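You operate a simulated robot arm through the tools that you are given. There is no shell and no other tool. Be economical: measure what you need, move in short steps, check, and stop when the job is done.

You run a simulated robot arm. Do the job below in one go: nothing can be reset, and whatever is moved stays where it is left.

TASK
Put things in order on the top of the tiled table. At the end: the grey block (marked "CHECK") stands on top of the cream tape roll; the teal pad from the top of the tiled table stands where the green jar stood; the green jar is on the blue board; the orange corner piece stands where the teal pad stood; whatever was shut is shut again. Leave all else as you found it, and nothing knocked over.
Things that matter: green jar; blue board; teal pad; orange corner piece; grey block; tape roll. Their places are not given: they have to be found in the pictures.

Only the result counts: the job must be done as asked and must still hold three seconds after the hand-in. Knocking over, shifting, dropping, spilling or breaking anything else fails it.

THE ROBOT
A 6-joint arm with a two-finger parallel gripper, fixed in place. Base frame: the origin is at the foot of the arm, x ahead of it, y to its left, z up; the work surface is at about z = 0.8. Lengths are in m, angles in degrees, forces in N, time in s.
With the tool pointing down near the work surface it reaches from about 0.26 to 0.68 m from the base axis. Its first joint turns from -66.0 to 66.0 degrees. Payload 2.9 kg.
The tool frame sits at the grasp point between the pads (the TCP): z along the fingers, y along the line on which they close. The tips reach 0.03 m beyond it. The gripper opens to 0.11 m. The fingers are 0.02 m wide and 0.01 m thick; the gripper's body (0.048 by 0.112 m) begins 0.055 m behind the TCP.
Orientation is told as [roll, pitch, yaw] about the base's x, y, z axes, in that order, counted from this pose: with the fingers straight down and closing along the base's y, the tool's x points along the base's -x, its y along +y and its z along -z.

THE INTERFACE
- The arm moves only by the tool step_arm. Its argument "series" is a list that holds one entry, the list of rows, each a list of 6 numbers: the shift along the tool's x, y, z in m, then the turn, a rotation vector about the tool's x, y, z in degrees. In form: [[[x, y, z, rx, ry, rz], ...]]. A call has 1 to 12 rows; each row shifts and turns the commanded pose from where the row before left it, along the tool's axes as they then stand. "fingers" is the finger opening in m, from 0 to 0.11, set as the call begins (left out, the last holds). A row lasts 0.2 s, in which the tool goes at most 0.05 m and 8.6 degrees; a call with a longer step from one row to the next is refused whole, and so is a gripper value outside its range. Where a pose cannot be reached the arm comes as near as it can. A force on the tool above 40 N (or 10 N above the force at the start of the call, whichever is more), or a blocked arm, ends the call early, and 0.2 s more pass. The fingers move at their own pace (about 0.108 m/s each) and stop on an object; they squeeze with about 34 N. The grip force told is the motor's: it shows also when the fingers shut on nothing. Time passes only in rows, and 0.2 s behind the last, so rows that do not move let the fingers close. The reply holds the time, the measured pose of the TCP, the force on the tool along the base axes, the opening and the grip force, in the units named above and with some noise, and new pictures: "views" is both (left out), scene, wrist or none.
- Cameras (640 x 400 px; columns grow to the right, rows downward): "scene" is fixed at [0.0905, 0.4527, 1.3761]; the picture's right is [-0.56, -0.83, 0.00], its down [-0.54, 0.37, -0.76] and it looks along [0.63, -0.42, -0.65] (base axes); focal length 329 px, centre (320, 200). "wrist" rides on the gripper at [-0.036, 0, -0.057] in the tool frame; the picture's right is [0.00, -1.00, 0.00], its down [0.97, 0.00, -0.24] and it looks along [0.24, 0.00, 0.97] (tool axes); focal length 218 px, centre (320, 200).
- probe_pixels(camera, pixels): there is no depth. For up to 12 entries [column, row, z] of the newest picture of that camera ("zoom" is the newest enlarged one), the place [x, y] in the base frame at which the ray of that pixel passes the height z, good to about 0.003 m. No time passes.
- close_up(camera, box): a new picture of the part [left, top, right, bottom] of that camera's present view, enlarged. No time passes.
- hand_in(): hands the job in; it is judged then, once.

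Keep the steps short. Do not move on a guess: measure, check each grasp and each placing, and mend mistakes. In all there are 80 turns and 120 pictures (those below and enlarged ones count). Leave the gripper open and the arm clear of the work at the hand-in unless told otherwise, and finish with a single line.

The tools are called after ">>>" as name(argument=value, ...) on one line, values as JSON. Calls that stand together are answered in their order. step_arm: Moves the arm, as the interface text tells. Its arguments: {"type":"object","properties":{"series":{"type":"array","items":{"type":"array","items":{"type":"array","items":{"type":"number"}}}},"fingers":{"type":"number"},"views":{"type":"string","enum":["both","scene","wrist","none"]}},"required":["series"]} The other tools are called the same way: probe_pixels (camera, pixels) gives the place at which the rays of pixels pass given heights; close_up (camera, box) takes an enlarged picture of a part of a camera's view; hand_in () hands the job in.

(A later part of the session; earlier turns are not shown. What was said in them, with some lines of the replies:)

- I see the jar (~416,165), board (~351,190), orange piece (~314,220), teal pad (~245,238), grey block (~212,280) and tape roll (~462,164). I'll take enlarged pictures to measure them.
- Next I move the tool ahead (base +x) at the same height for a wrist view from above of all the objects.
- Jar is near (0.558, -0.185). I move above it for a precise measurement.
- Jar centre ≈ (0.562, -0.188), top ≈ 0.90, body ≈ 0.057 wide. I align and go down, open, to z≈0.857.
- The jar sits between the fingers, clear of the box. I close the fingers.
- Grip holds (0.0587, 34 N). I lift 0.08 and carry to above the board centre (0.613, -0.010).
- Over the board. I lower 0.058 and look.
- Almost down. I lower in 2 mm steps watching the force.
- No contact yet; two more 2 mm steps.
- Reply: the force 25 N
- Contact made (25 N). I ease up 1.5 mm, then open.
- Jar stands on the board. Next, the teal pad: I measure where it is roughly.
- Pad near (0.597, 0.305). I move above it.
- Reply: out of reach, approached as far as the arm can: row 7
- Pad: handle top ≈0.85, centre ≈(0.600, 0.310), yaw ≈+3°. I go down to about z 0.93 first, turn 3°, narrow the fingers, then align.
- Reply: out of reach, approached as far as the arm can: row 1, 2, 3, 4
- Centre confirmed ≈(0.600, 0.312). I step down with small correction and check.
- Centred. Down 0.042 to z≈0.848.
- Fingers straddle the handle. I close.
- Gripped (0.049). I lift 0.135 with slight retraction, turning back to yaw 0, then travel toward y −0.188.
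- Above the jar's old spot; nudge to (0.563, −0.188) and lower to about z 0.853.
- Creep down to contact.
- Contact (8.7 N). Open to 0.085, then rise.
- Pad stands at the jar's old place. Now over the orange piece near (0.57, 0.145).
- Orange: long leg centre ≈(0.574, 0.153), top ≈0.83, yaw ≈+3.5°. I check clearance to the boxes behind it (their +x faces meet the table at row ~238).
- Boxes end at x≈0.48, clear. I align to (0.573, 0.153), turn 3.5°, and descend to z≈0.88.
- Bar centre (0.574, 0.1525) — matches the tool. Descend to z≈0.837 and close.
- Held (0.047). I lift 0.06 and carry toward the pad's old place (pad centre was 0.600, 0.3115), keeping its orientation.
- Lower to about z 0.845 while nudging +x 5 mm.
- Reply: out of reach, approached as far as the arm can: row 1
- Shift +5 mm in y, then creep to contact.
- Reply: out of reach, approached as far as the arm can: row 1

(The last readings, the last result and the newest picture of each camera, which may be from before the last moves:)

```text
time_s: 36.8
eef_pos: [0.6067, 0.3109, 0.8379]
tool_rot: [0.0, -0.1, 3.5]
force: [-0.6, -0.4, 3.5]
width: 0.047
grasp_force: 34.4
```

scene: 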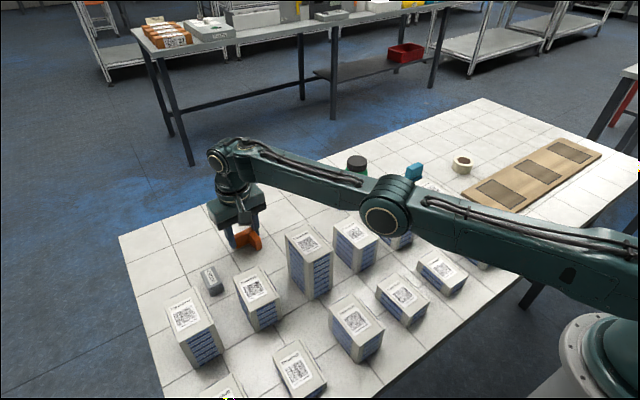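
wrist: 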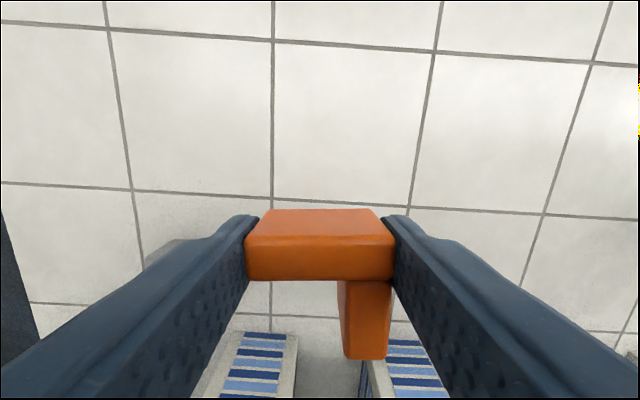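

>>> step_arm(series=[[[0, 0, 0.001, 0, 0, 0], [0, 0, 0, 0, 0, 0]]], views="none")

>>> close_up(camera="scene", box=[200, 200, 280, 270])

```text
time_s: 37.4
eef_pos: [0.6056, 0.3107, 0.8381]
tool_rot: [0.0, -0.1, 3.5]
force: [-0.7, 1.8, 6.9]
width: 0.047
grasp_force: 33.9
```

```text
5.71 times, centred on (240, 235) of scene
```

zoom: 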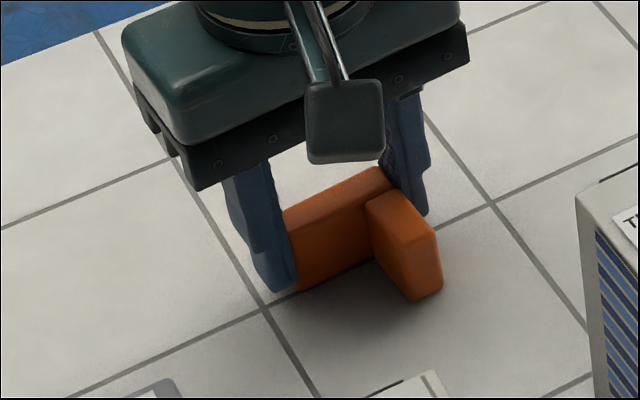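

Touching down at the right spot. I open and rise.

>>> step_arm(series=[[[0, 0, 0.0005, 0, 0, 0], [0, 0, 0, 0, 0, 0], [0, 0, 0, 0, 0, 0]]], fingers=0.08, views="none")

>>> step_arm(series=[[[0, 0, -0.03, 0, 0, 0], [0.005, 0, -0.045, 0, 0, 3.5], [0.02, 0, -0.045, 0, 0, 0], [0.03, 0, -0.03, 0, 0, 0], [0, 0, 0, 0, 0, 0]]], views="both")

```text
time_s: 38.2
eef_pos: [0.6048, 0.3104, 0.8358]
tool_rot: [0.0, 0.0, 3.5]
force: [-0.1, 0.7, -0.3]
width: 0.0798
grasp_force: 0.1
```

```text
time_s: 39.4
eef_pos: [0.5518, 0.3112, 0.9902]
tool_rot: [0.0, 0.1, -0.1]
force: [-1.1, 0.6, 0.0]
width: 0.0799
grasp_force: 0.0
```

scene: 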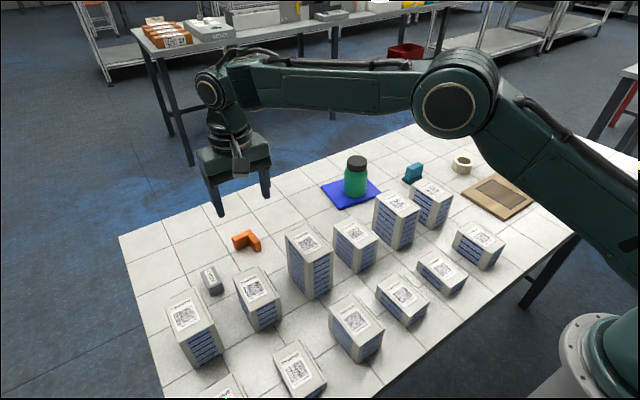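
wrist: 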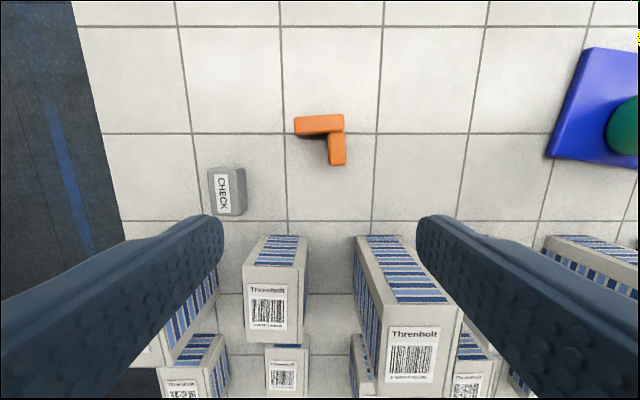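

Orange piece stands in place. Now I check its position and move over the grey block.

>>> probe_pixels(camera="wrist", pixels=[[294, 117, 0.83], [344, 115, 0.83], [338, 164, 0.83], [226, 190, 0.83], [226, 190, 0.84]])

>>> step_arm(series=[[[0.005, 0.04, 0, 0, 0, 0], [0.005, 0.04, 0, 0, 0, 0], [0, 0, 0, 0, 0, 0]]], views="wrist")

>>> close_up(camera="wrist", box=[240, 140, 400, 240])

```text
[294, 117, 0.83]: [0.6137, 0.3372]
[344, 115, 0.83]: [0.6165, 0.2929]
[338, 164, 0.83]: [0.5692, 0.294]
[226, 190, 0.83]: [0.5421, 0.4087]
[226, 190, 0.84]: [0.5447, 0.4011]
```

```text
time_s: 40.2
eef_pos: [0.5376, 0.3907, 0.9847]
tool_rot: [0.0, 0.0, 0.0]
force: [-1.1, 0.4, -0.1]
width: 0.08
grasp_force: 0.1
```

wrist: 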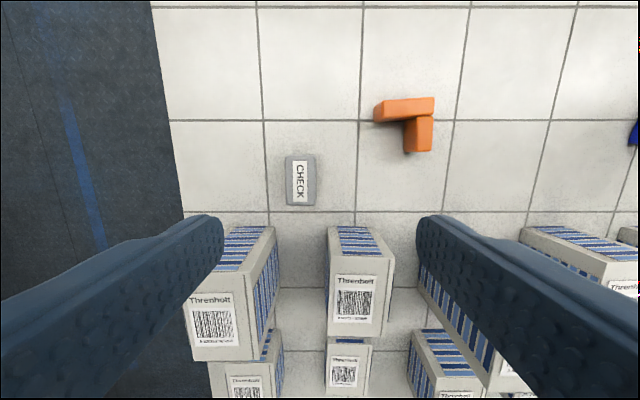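

```text
4.00 times, centred on (320, 190) of wrist
```

zoom: 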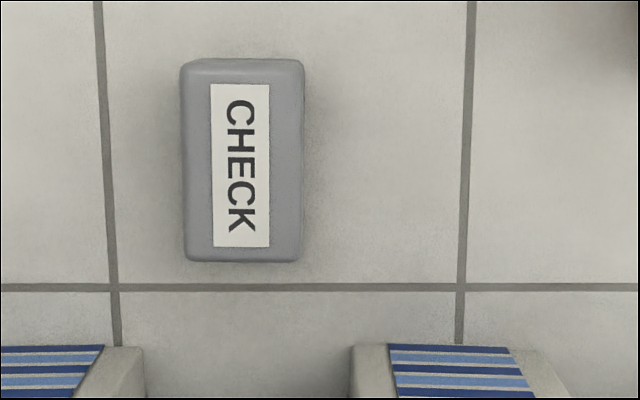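

>>> probe_pixels(camera="wrist", pixels=[[300.5, 181, 0.83], [300.5, 181, 0.84], [300.5, 181, 0.85], [286, 181, 0.84], [315, 181, 0.84], [300, 158, 0.84], [300, 204, 0.84]])

>>> close_up(camera="scene", box=[180, 250, 260, 300])

```text
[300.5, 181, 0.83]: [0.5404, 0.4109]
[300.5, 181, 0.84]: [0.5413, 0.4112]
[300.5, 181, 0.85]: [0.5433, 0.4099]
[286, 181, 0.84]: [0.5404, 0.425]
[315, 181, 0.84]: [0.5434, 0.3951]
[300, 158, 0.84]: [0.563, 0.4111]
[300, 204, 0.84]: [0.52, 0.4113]
```

```text
8.00 times, centred on (220, 275) of scene
```

zoom: 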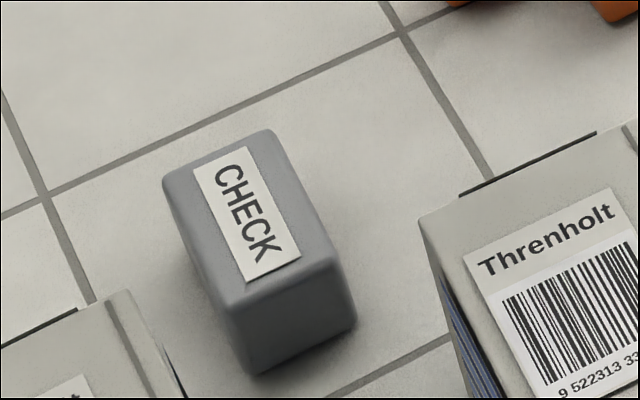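

>>> probe_pixels(camera="scene", pixels=[[211.5, 277, 0.83], [211.5, 277, 0.84], [211.5, 277, 0.85], [215, 254, 0.83], [162, 290, 0.92], [217, 308, 0.9]])

>>> probe_pixels(camera="wrist", pixels=[[222, 227, 0.8], [276, 227, 0.8], [328, 227, 0.8], [378, 227, 0.8]])

```text
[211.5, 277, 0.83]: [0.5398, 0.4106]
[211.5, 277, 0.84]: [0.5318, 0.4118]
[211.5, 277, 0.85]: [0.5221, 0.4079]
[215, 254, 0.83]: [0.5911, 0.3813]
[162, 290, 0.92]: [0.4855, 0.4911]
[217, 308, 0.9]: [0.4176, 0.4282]
```

```text
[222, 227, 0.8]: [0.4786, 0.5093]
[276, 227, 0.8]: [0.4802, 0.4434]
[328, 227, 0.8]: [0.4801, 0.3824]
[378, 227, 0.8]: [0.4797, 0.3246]
```

Block centre ≈(0.540, 0.411), top ≈0.83, 0.03 wide along y. I step down and over it.

>>> step_arm(series=[[[0, 0, 0.04, 0, 0, 0], [-0.001, 0.01, 0.04, 0, 0, 0], [-0.001, 0.01, 0.02, 0, 0, 0], [0, 0, 0, 0, 0, 0]]], views="wrist")

```text
time_s: 41.2
eef_pos: [0.5431, 0.4096, 0.8871]
tool_rot: [0.0, 0.1, 0.0]
force: [-0.6, 0.2, 0.1]
width: 0.0799
grasp_force: 0.1
```

wrist: 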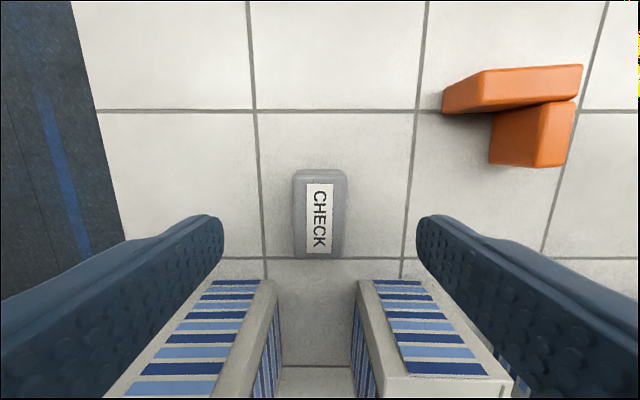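

>>> probe_pixels(camera="wrist", pixels=[[320, 180, 0.83], [320, 258, 0.83], [294, 220, 0.83], [347, 220, 0.83], [320, 217, 0.83]])

>>> close_up(camera="wrist", box=[256, 150, 384, 270])

```text
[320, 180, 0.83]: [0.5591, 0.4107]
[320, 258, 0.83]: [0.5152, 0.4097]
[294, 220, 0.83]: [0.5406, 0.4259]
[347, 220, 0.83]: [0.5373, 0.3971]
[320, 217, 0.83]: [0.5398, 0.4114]
```

```text
3.33 times, centred on (320, 210) of wrist
```

zoom: 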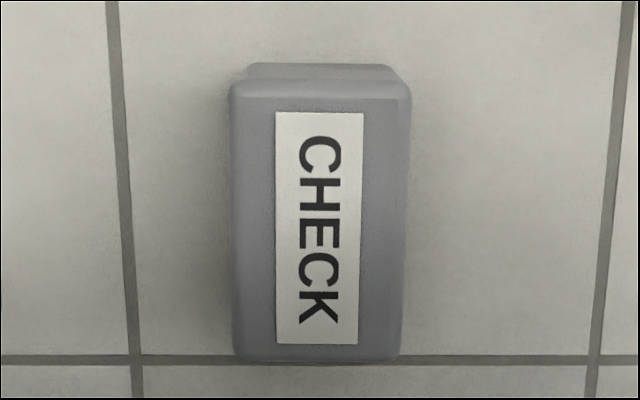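

Centre (0.538, 0.411). Shift −4 mm in x, lower to z≈0.840, then close.

>>> step_arm(series=[[[0.004, 0.001, 0.025, 0, 0, 0], [0, 0, 0.022, 0, 0, 0], [0, 0, 0, 0, 0, 0]]], views="none")

>>> step_arm(series=[[[0, 0, 0, 0, 0, 0], [0, 0, 0, 0, 0, 0], [0, 0, 0, 0, 0, 0]]], fingers=0.0, views="wrist")

```text
time_s: 42.0
eef_pos: [0.5401, 0.4111, 0.8405]
tool_rot: [0.1, 0.0, 0.1]
force: [0.1, -1.2, -0.1]
width: 0.0798
grasp_force: 0.0
```

```text
time_s: 42.8
eef_pos: [0.5402, 0.4121, 0.8402]
tool_rot: [0.0, 0.1, -0.1]
force: [0.6, 0.1, 0.6]
width: 0.0294
grasp_force: 34.2
```

wrist: 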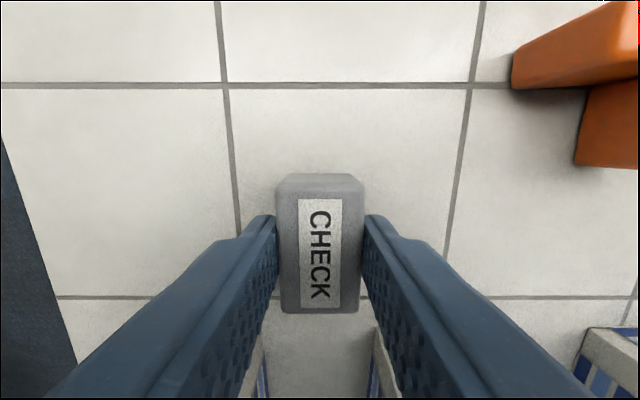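

Block held (0.0294). Lift and retract a little, then travel toward the tape roll.

>>> step_arm(series=[[[0, 0, -0.03, 0, 0, 0], [0.005, -0.02, -0.04, 0, 0, 0], [0.005, -0.03, -0.04, 0, 0, 0], [0, -0.045, -0.04, 0, 0, 0], [0, -0.049, 0, 0, 0, 0], [0, -0.049, 0, 0, 0, 0], [0, -0.049, 0, 0, 0, 0], [0, -0.049, 0, 0, 0, 0], [0, -0.049, 0, 0, 0, 0], [0, -0.049, 0, 0, 0, 0], [0, 0, 0, 0, 0, 0]]], views="none")

>>> step_arm(series=[[[0, -0.049, 0, 0, 0, 0], [0, -0.049, 0, 0, 0, 0], [0, -0.049, 0, 0, 0, 0], [0, -0.049, 0, 0, 0, 0], [0, -0.049, 0, 0, 0, 0], [0, -0.049, 0, 0, 0, 0], [0, -0.035, 0, 0, 0, 0], [0, 0, 0, 0, 0, 0]]], views="both")

```text
refused: row 3 steps farther than a row can; nothing moved
```

```text
time_s: 44.6
eef_pos: [0.5409, 0.082, 0.8381]
tool_rot: [0.1, -0.3, 0.1]
force: [4.2, 7.4, 24.3]
width: 0.029
grasp_force: 34.2
```

scene: 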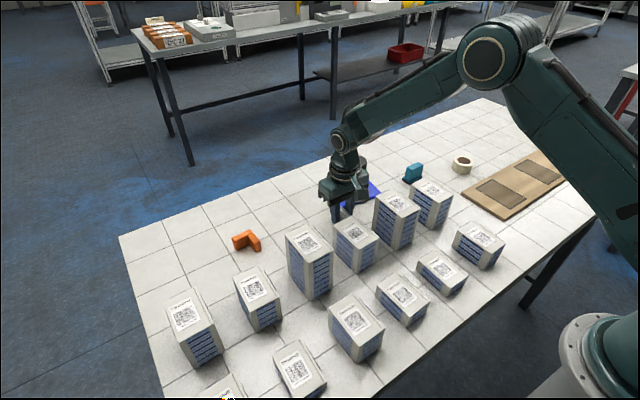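
wrist: 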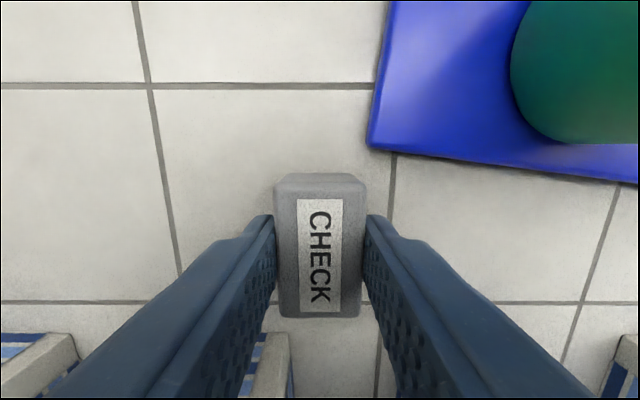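

The first call was refused, so the second slid the held block along the table at low height. From the pictures nothing was touched: the orange piece is still at (246,240) and there is a gap to the board. I lift straight up now and will not chain moves like that again.

>>> step_arm(series=[[[0, 0, -0.03, 0, 0, 0], [0, 0, -0.045, 0, 0, 0], [0, 0, -0.045, 0, 0, 0], [0, 0, -0.035, 0, 0, 0], [0, 0, 0, 0, 0, 0]]], views="both")

```text
time_s: 45.8
eef_pos: [0.5393, 0.0825, 0.9944]
tool_rot: [0.0, 0.0, 0.0]
force: [-1.0, 0.0, -1.2]
width: 0.0291
grasp_force: 33.8
```

scene: 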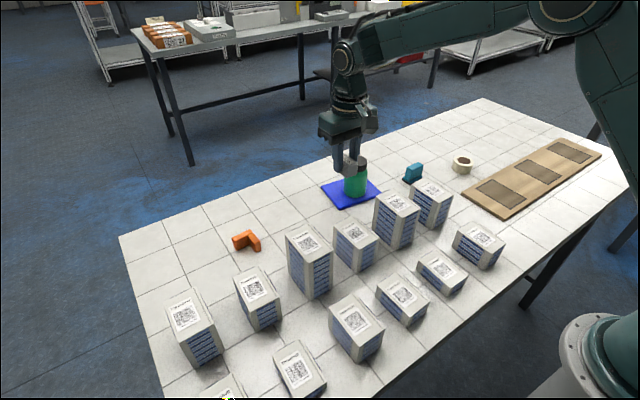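
wrist: 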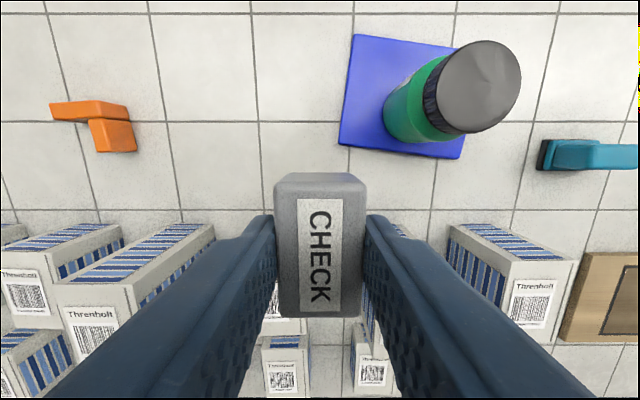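

All in place. Carry the block to y≈−0.25 at height, to view the roll again.

>>> step_arm(series=[[[0, -0.048, 0, 0, 0, 0], [0, -0.048, 0, 0, 0, 0], [0, -0.048, 0, 0, 0, 0], [0, -0.048, 0, 0, 0, 0], [0, -0.048, 0, 0, 0, 0], [0.005, -0.048, 0, 0, 0, 0], [0.005, -0.044, 0, 0, 0, 0], [0, 0, 0, 0, 0, 0]]], views="both")

>>> close_up(camera="wrist", box=[352, 150, 480, 250])

>>> close_up(camera="scene", box=[430, 140, 494, 180])

```text
time_s: 47.6
eef_pos: [0.5254, -0.2499, 0.9931]
tool_rot: [0.0, 0.0, 0.0]
force: [-0.4, -0.9, -1.5]
width: 0.0292
grasp_force: 34.1
```

scene: 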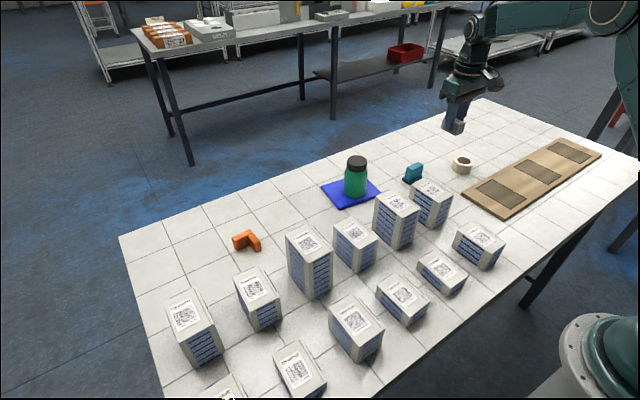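
wrist: 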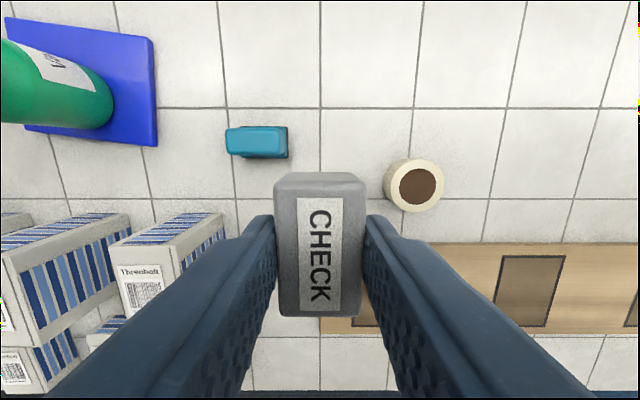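

```text
4.00 times, centred on (416, 200) of wrist
```

zoom: 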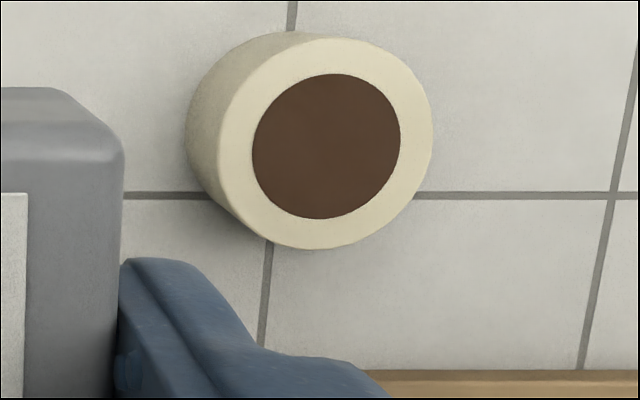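

```text
10.00 times, centred on (462, 160) of scene
```

zoom: 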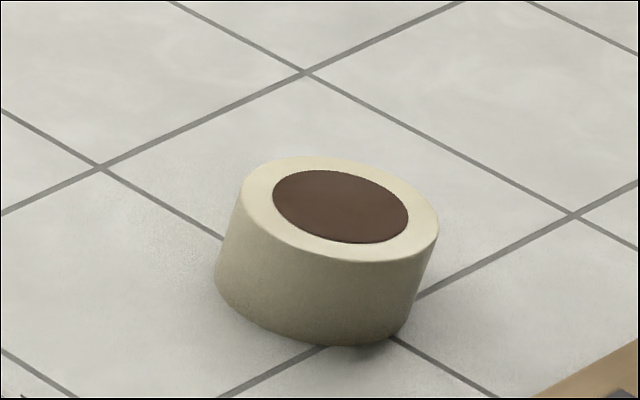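

>>> probe_pixels(camera="wrist", pixels=[[417.5, 186.5, 0.83], [417.5, 186.5, 0.835], [417.5, 186.5, 0.84], [390.5, 187, 0.835], [444, 185, 0.835]])

>>> probe_pixels(camera="scene", pixels=[[463.9, 160.8, 0.83], [463.9, 160.8, 0.835], [463.9, 160.8, 0.84]])

```text
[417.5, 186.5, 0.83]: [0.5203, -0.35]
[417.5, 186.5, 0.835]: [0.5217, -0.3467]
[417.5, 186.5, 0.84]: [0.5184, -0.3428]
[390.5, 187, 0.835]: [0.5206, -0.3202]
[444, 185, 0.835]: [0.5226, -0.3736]
```

```text
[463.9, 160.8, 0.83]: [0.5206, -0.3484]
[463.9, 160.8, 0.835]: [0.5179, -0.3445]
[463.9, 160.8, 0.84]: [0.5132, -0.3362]
```

Roll centre ≈(0.520, −0.346), top ≈0.83. I move over it at height, then lower to z≈0.90.

>>> step_arm(series=[[[0.002, -0.048, 0, 0, 0, 0], [0.002, -0.048, 0, 0, 0, 0], [0, 0, 0.04, 0, 0, 0], [0, 0, 0.04, 0, 0, 0], [0, 0, 0, 0, 0, 0]]], views="both")

>>> close_up(camera="scene", box=[424, 110, 504, 180])

```text
time_s: 48.8
eef_pos: [0.5222, -0.3463, 0.9128]
tool_rot: [0.0, 0.0, 0.0]
force: [-0.4, -0.1, -1.1]
width: 0.0291
grasp_force: 33.7
```

scene: 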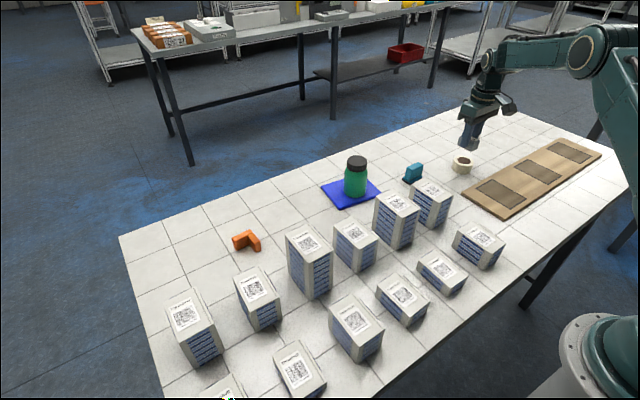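
wrist: 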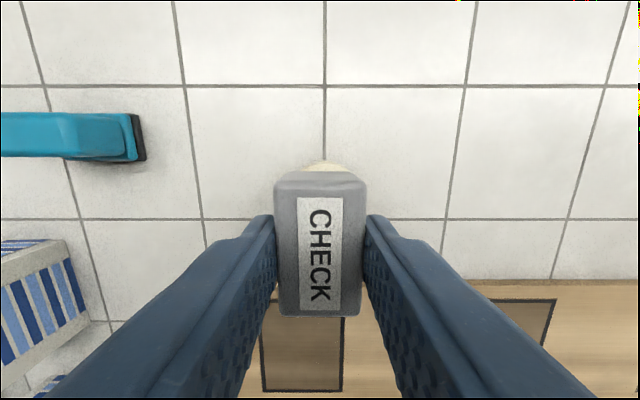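

```text
5.71 times, centred on (464, 145) of scene
```

zoom: 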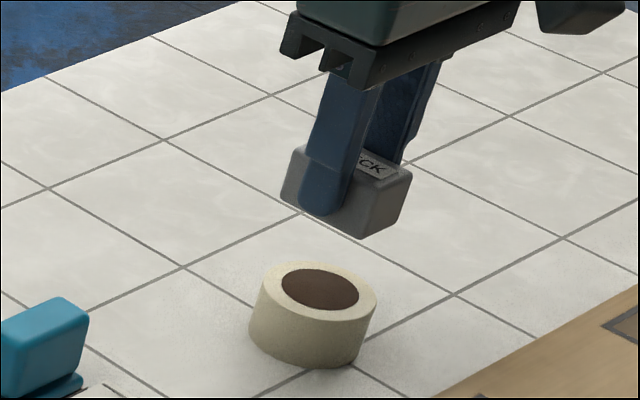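

>>> probe_pixels(camera="wrist", pixels=[[323, 162, 0.83], [323, 162, 0.8]])

>>> close_up(camera="wrist", box=[270, 140, 370, 200])

```text
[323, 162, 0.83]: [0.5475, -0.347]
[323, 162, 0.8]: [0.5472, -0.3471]
```

```text
6.40 times, centred on (320, 170) of wrist
```

zoom: 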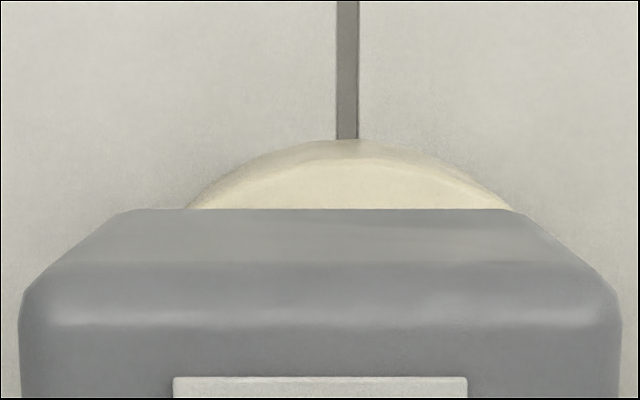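

Roll edge confirms centre (0.5205, −0.3475). Lower to ≈0.877, then creep.

>>> step_arm(series=[[[0.001, -0.0015, 0.02, 0, 0, 0], [0, 0, 0.015, 0, 0, 0], [0, 0, 0, 0, 0, 0]]], views="none")

>>> close_up(camera="scene", box=[434, 130, 498, 180])

```text
time_s: 49.6
eef_pos: [0.5225, -0.3484, 0.8787]
tool_rot: [0.0, 0.1, 0.0]
force: [-0.5, 1.1, -1.9]
width: 0.0293
grasp_force: 33.8
```

```text
8.00 times, centred on (466, 155) of scene
```

zoom: 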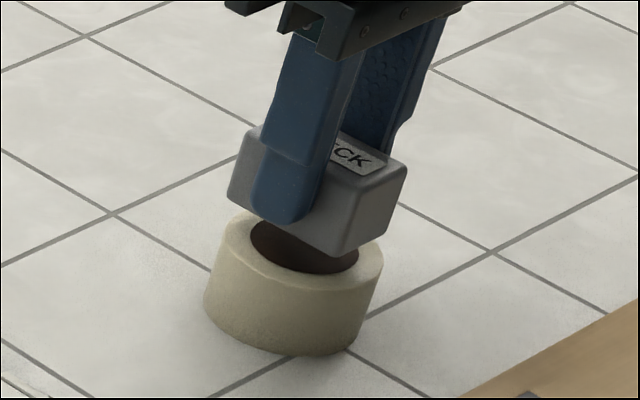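

Well aligned. Creep down.

>>> step_arm(series=[[[0, 0, 0.003, 0, 0, 0], [0, 0, 0.002, 0, 0, 0], [0, 0, 0, 0, 0, 0]]], views="none")

>>> step_arm(series=[[[0, 0, 0.0015, 0, 0, 0], [0, 0, 0, 0, 0, 0]]], views="none")

>>> step_arm(series=[[[0, 0, 0.0015, 0, 0, 0], [0, 0, 0, 0, 0, 0]]], views="none")

```text
time_s: 50.4
eef_pos: [0.5226, -0.3468, 0.874]
tool_rot: [0.0, -0.1, 0.0]
force: [0.4, 0.3, -0.9]
width: 0.0291
grasp_force: 34.7
```

```text
time_s: 51.0
eef_pos: [0.5228, -0.3481, 0.873]
tool_rot: [0.0, 0.0, 0.1]
force: [-0.8, 0.1, -1.1]
width: 0.0293
grasp_force: 33.7
```

```text
time_s: 51.6
eef_pos: [0.5229, -0.3481, 0.8699]
tool_rot: [0.0, -0.1, -0.1]
force: [0.2, 0.6, -1.2]
width: 0.0293
grasp_force: 33.7
```

>>> step_arm(series=[[[0, 0, 0.0015, 0, 0, 0], [0, 0, 0, 0, 0, 0]]], views="none")

>>> close_up(camera="scene", box=[434, 130, 498, 180])

```text
time_s: 52.2
eef_pos: [0.5236, -0.3474, 0.8674]
tool_rot: [0.1, 0.0, 0.0]
force: [-0.3, 0.5, -0.9]
width: 0.029
grasp_force: 33.6
```

```text
8.00 times, centred on (466, 155) of scene
```

zoom: 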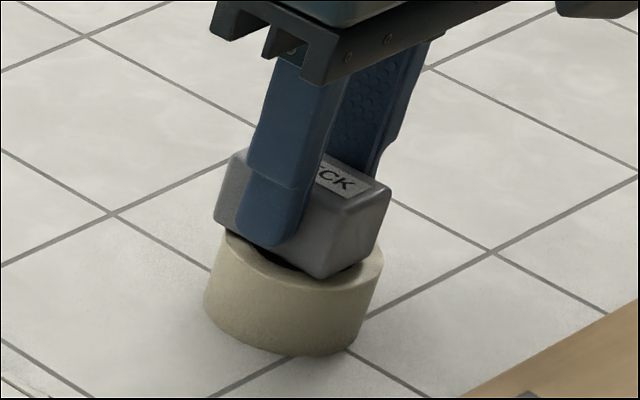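

No contact yet; keep creeping.

>>> step_arm(series=[[[0, 0, 0.0015, 0, 0, 0], [0, 0, 0, 0, 0, 0]]], views="none")

>>> step_arm(series=[[[0, 0, 0.0012, 0, 0, 0], [0, 0, 0, 0, 0, 0]]], views="none")

```text
time_s: 52.8
eef_pos: [0.5249, -0.3467, 0.8675]
tool_rot: [0.0, 0.0, 0.0]
force: [0.1, -0.4, 0.0]
width: 0.0291
grasp_force: 34.9
```

```text
time_s: 53.4
eef_pos: [0.5251, -0.347, 0.868]
tool_rot: [-0.1, -0.1, 0.0]
force: [-0.8, 3.8, 12.9]
width: 0.0294
grasp_force: 33.8
```

Contact (13 N). Ease up half a mm, open modestly, and look.

>>> step_arm(series=[[[0, 0, -0.0007, 0, 0, 0], [0, 0, 0, 0, 0, 0]]], views="none")

>>> step_arm(series=[[[0, 0, 0, 0, 0, 0], [0, 0, 0, 0, 0, 0]]], fingers=0.07, views="wrist")

>>> close_up(camera="scene", box=[434, 130, 498, 180])

```text
time_s: 54.0
eef_pos: [0.5259, -0.348, 0.8679]
tool_rot: [0.0, 0.0, 0.1]
force: [0.4, 3.3, 10.2]
width: 0.0289
grasp_force: 33.9
```

```text
time_s: 54.6
eef_pos: [0.5236, -0.3475, 0.8665]
tool_rot: [-0.1, 0.0, 0.0]
force: [0.2, 0.4, 0.1]
width: 0.0701
grasp_force: 0.1
```

wrist: 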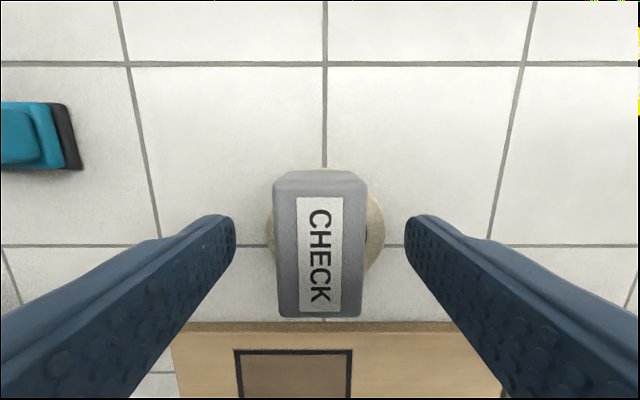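

```text
8.00 times, centred on (466, 155) of scene
```

zoom: 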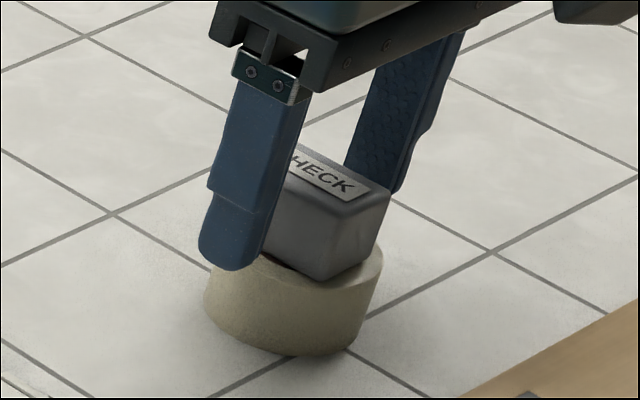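

The block rests on the roll. Rise clear and check.

>>> step_arm(series=[[[0, 0, -0.02, 0, 0, 0], [0, 0, -0.04, 0, 0, 0], [0, 0, -0.045, 0, 0, 0], [0, 0, -0.045, 0, 0, 0], [0, 0, -0.03, 0, 0, 0], [0, 0, 0, 0, 0, 0]]], views="both")

>>> close_up(camera="scene", box=[320, 120, 496, 230])

>>> close_up(camera="scene", box=[180, 190, 340, 290])

>>> close_up(camera="wrist", box=[240, 130, 400, 230])

```text
time_s: 56.0
eef_pos: [0.5201, -0.3467, 1.0498]
tool_rot: [0.0, 0.0, 0.0]
force: [0.8, 0.1, -0.3]
width: 0.07
grasp_force: 0.0
```

scene: 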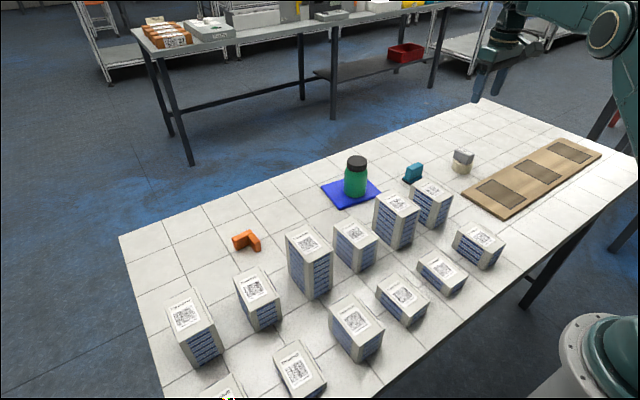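
wrist: 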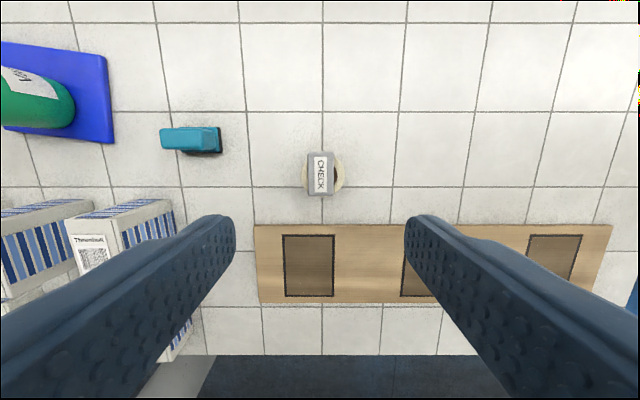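

```text
3.64 times, centred on (408, 175) of scene
```

zoom: 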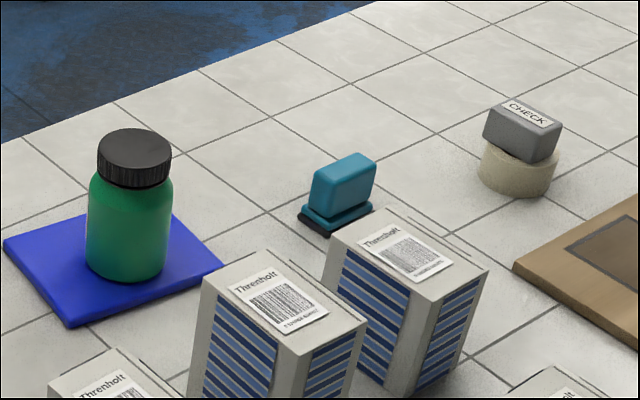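

```text
4.00 times, centred on (260, 240) of scene
```

zoom: 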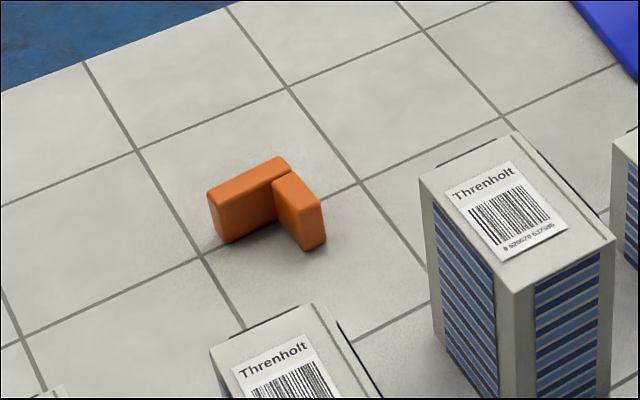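

```text
4.00 times, centred on (320, 180) of wrist
```

zoom: 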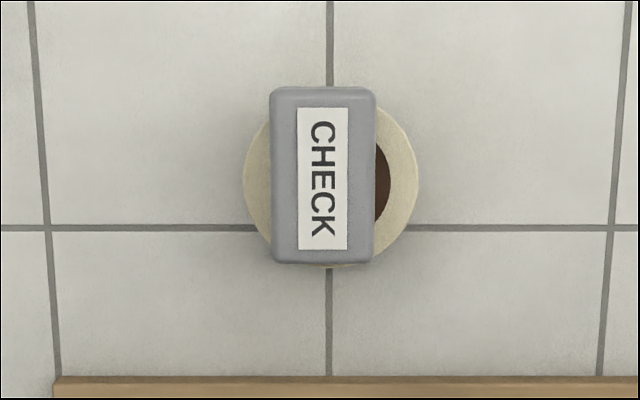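

Everything looks right; I enlarge the stack to be sure the block sits flat.

>>> close_up(camera="scene", box=[442, 140, 484, 180])

```text
10.00 times, centred on (463, 160) of scene
```

zoom: 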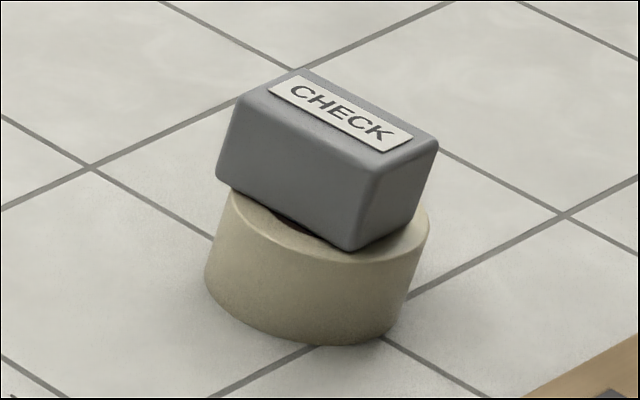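

The block sits flat and the roll hasn't moved relative to the tile lines. The board corners are where they were, the gripper is open and the arm is clear, so I hand in.

>>> hand_in()

```text
The job is handed in.
```

The job is handed in: the jar is on the blue board, the teal pad is at the jar's old place, the orange piece is at the pad's old place, and the grey block is on the tape roll; nothing needed shutting, and a refused call dragged the held block along the table, but the pictures show nothing else was moved.
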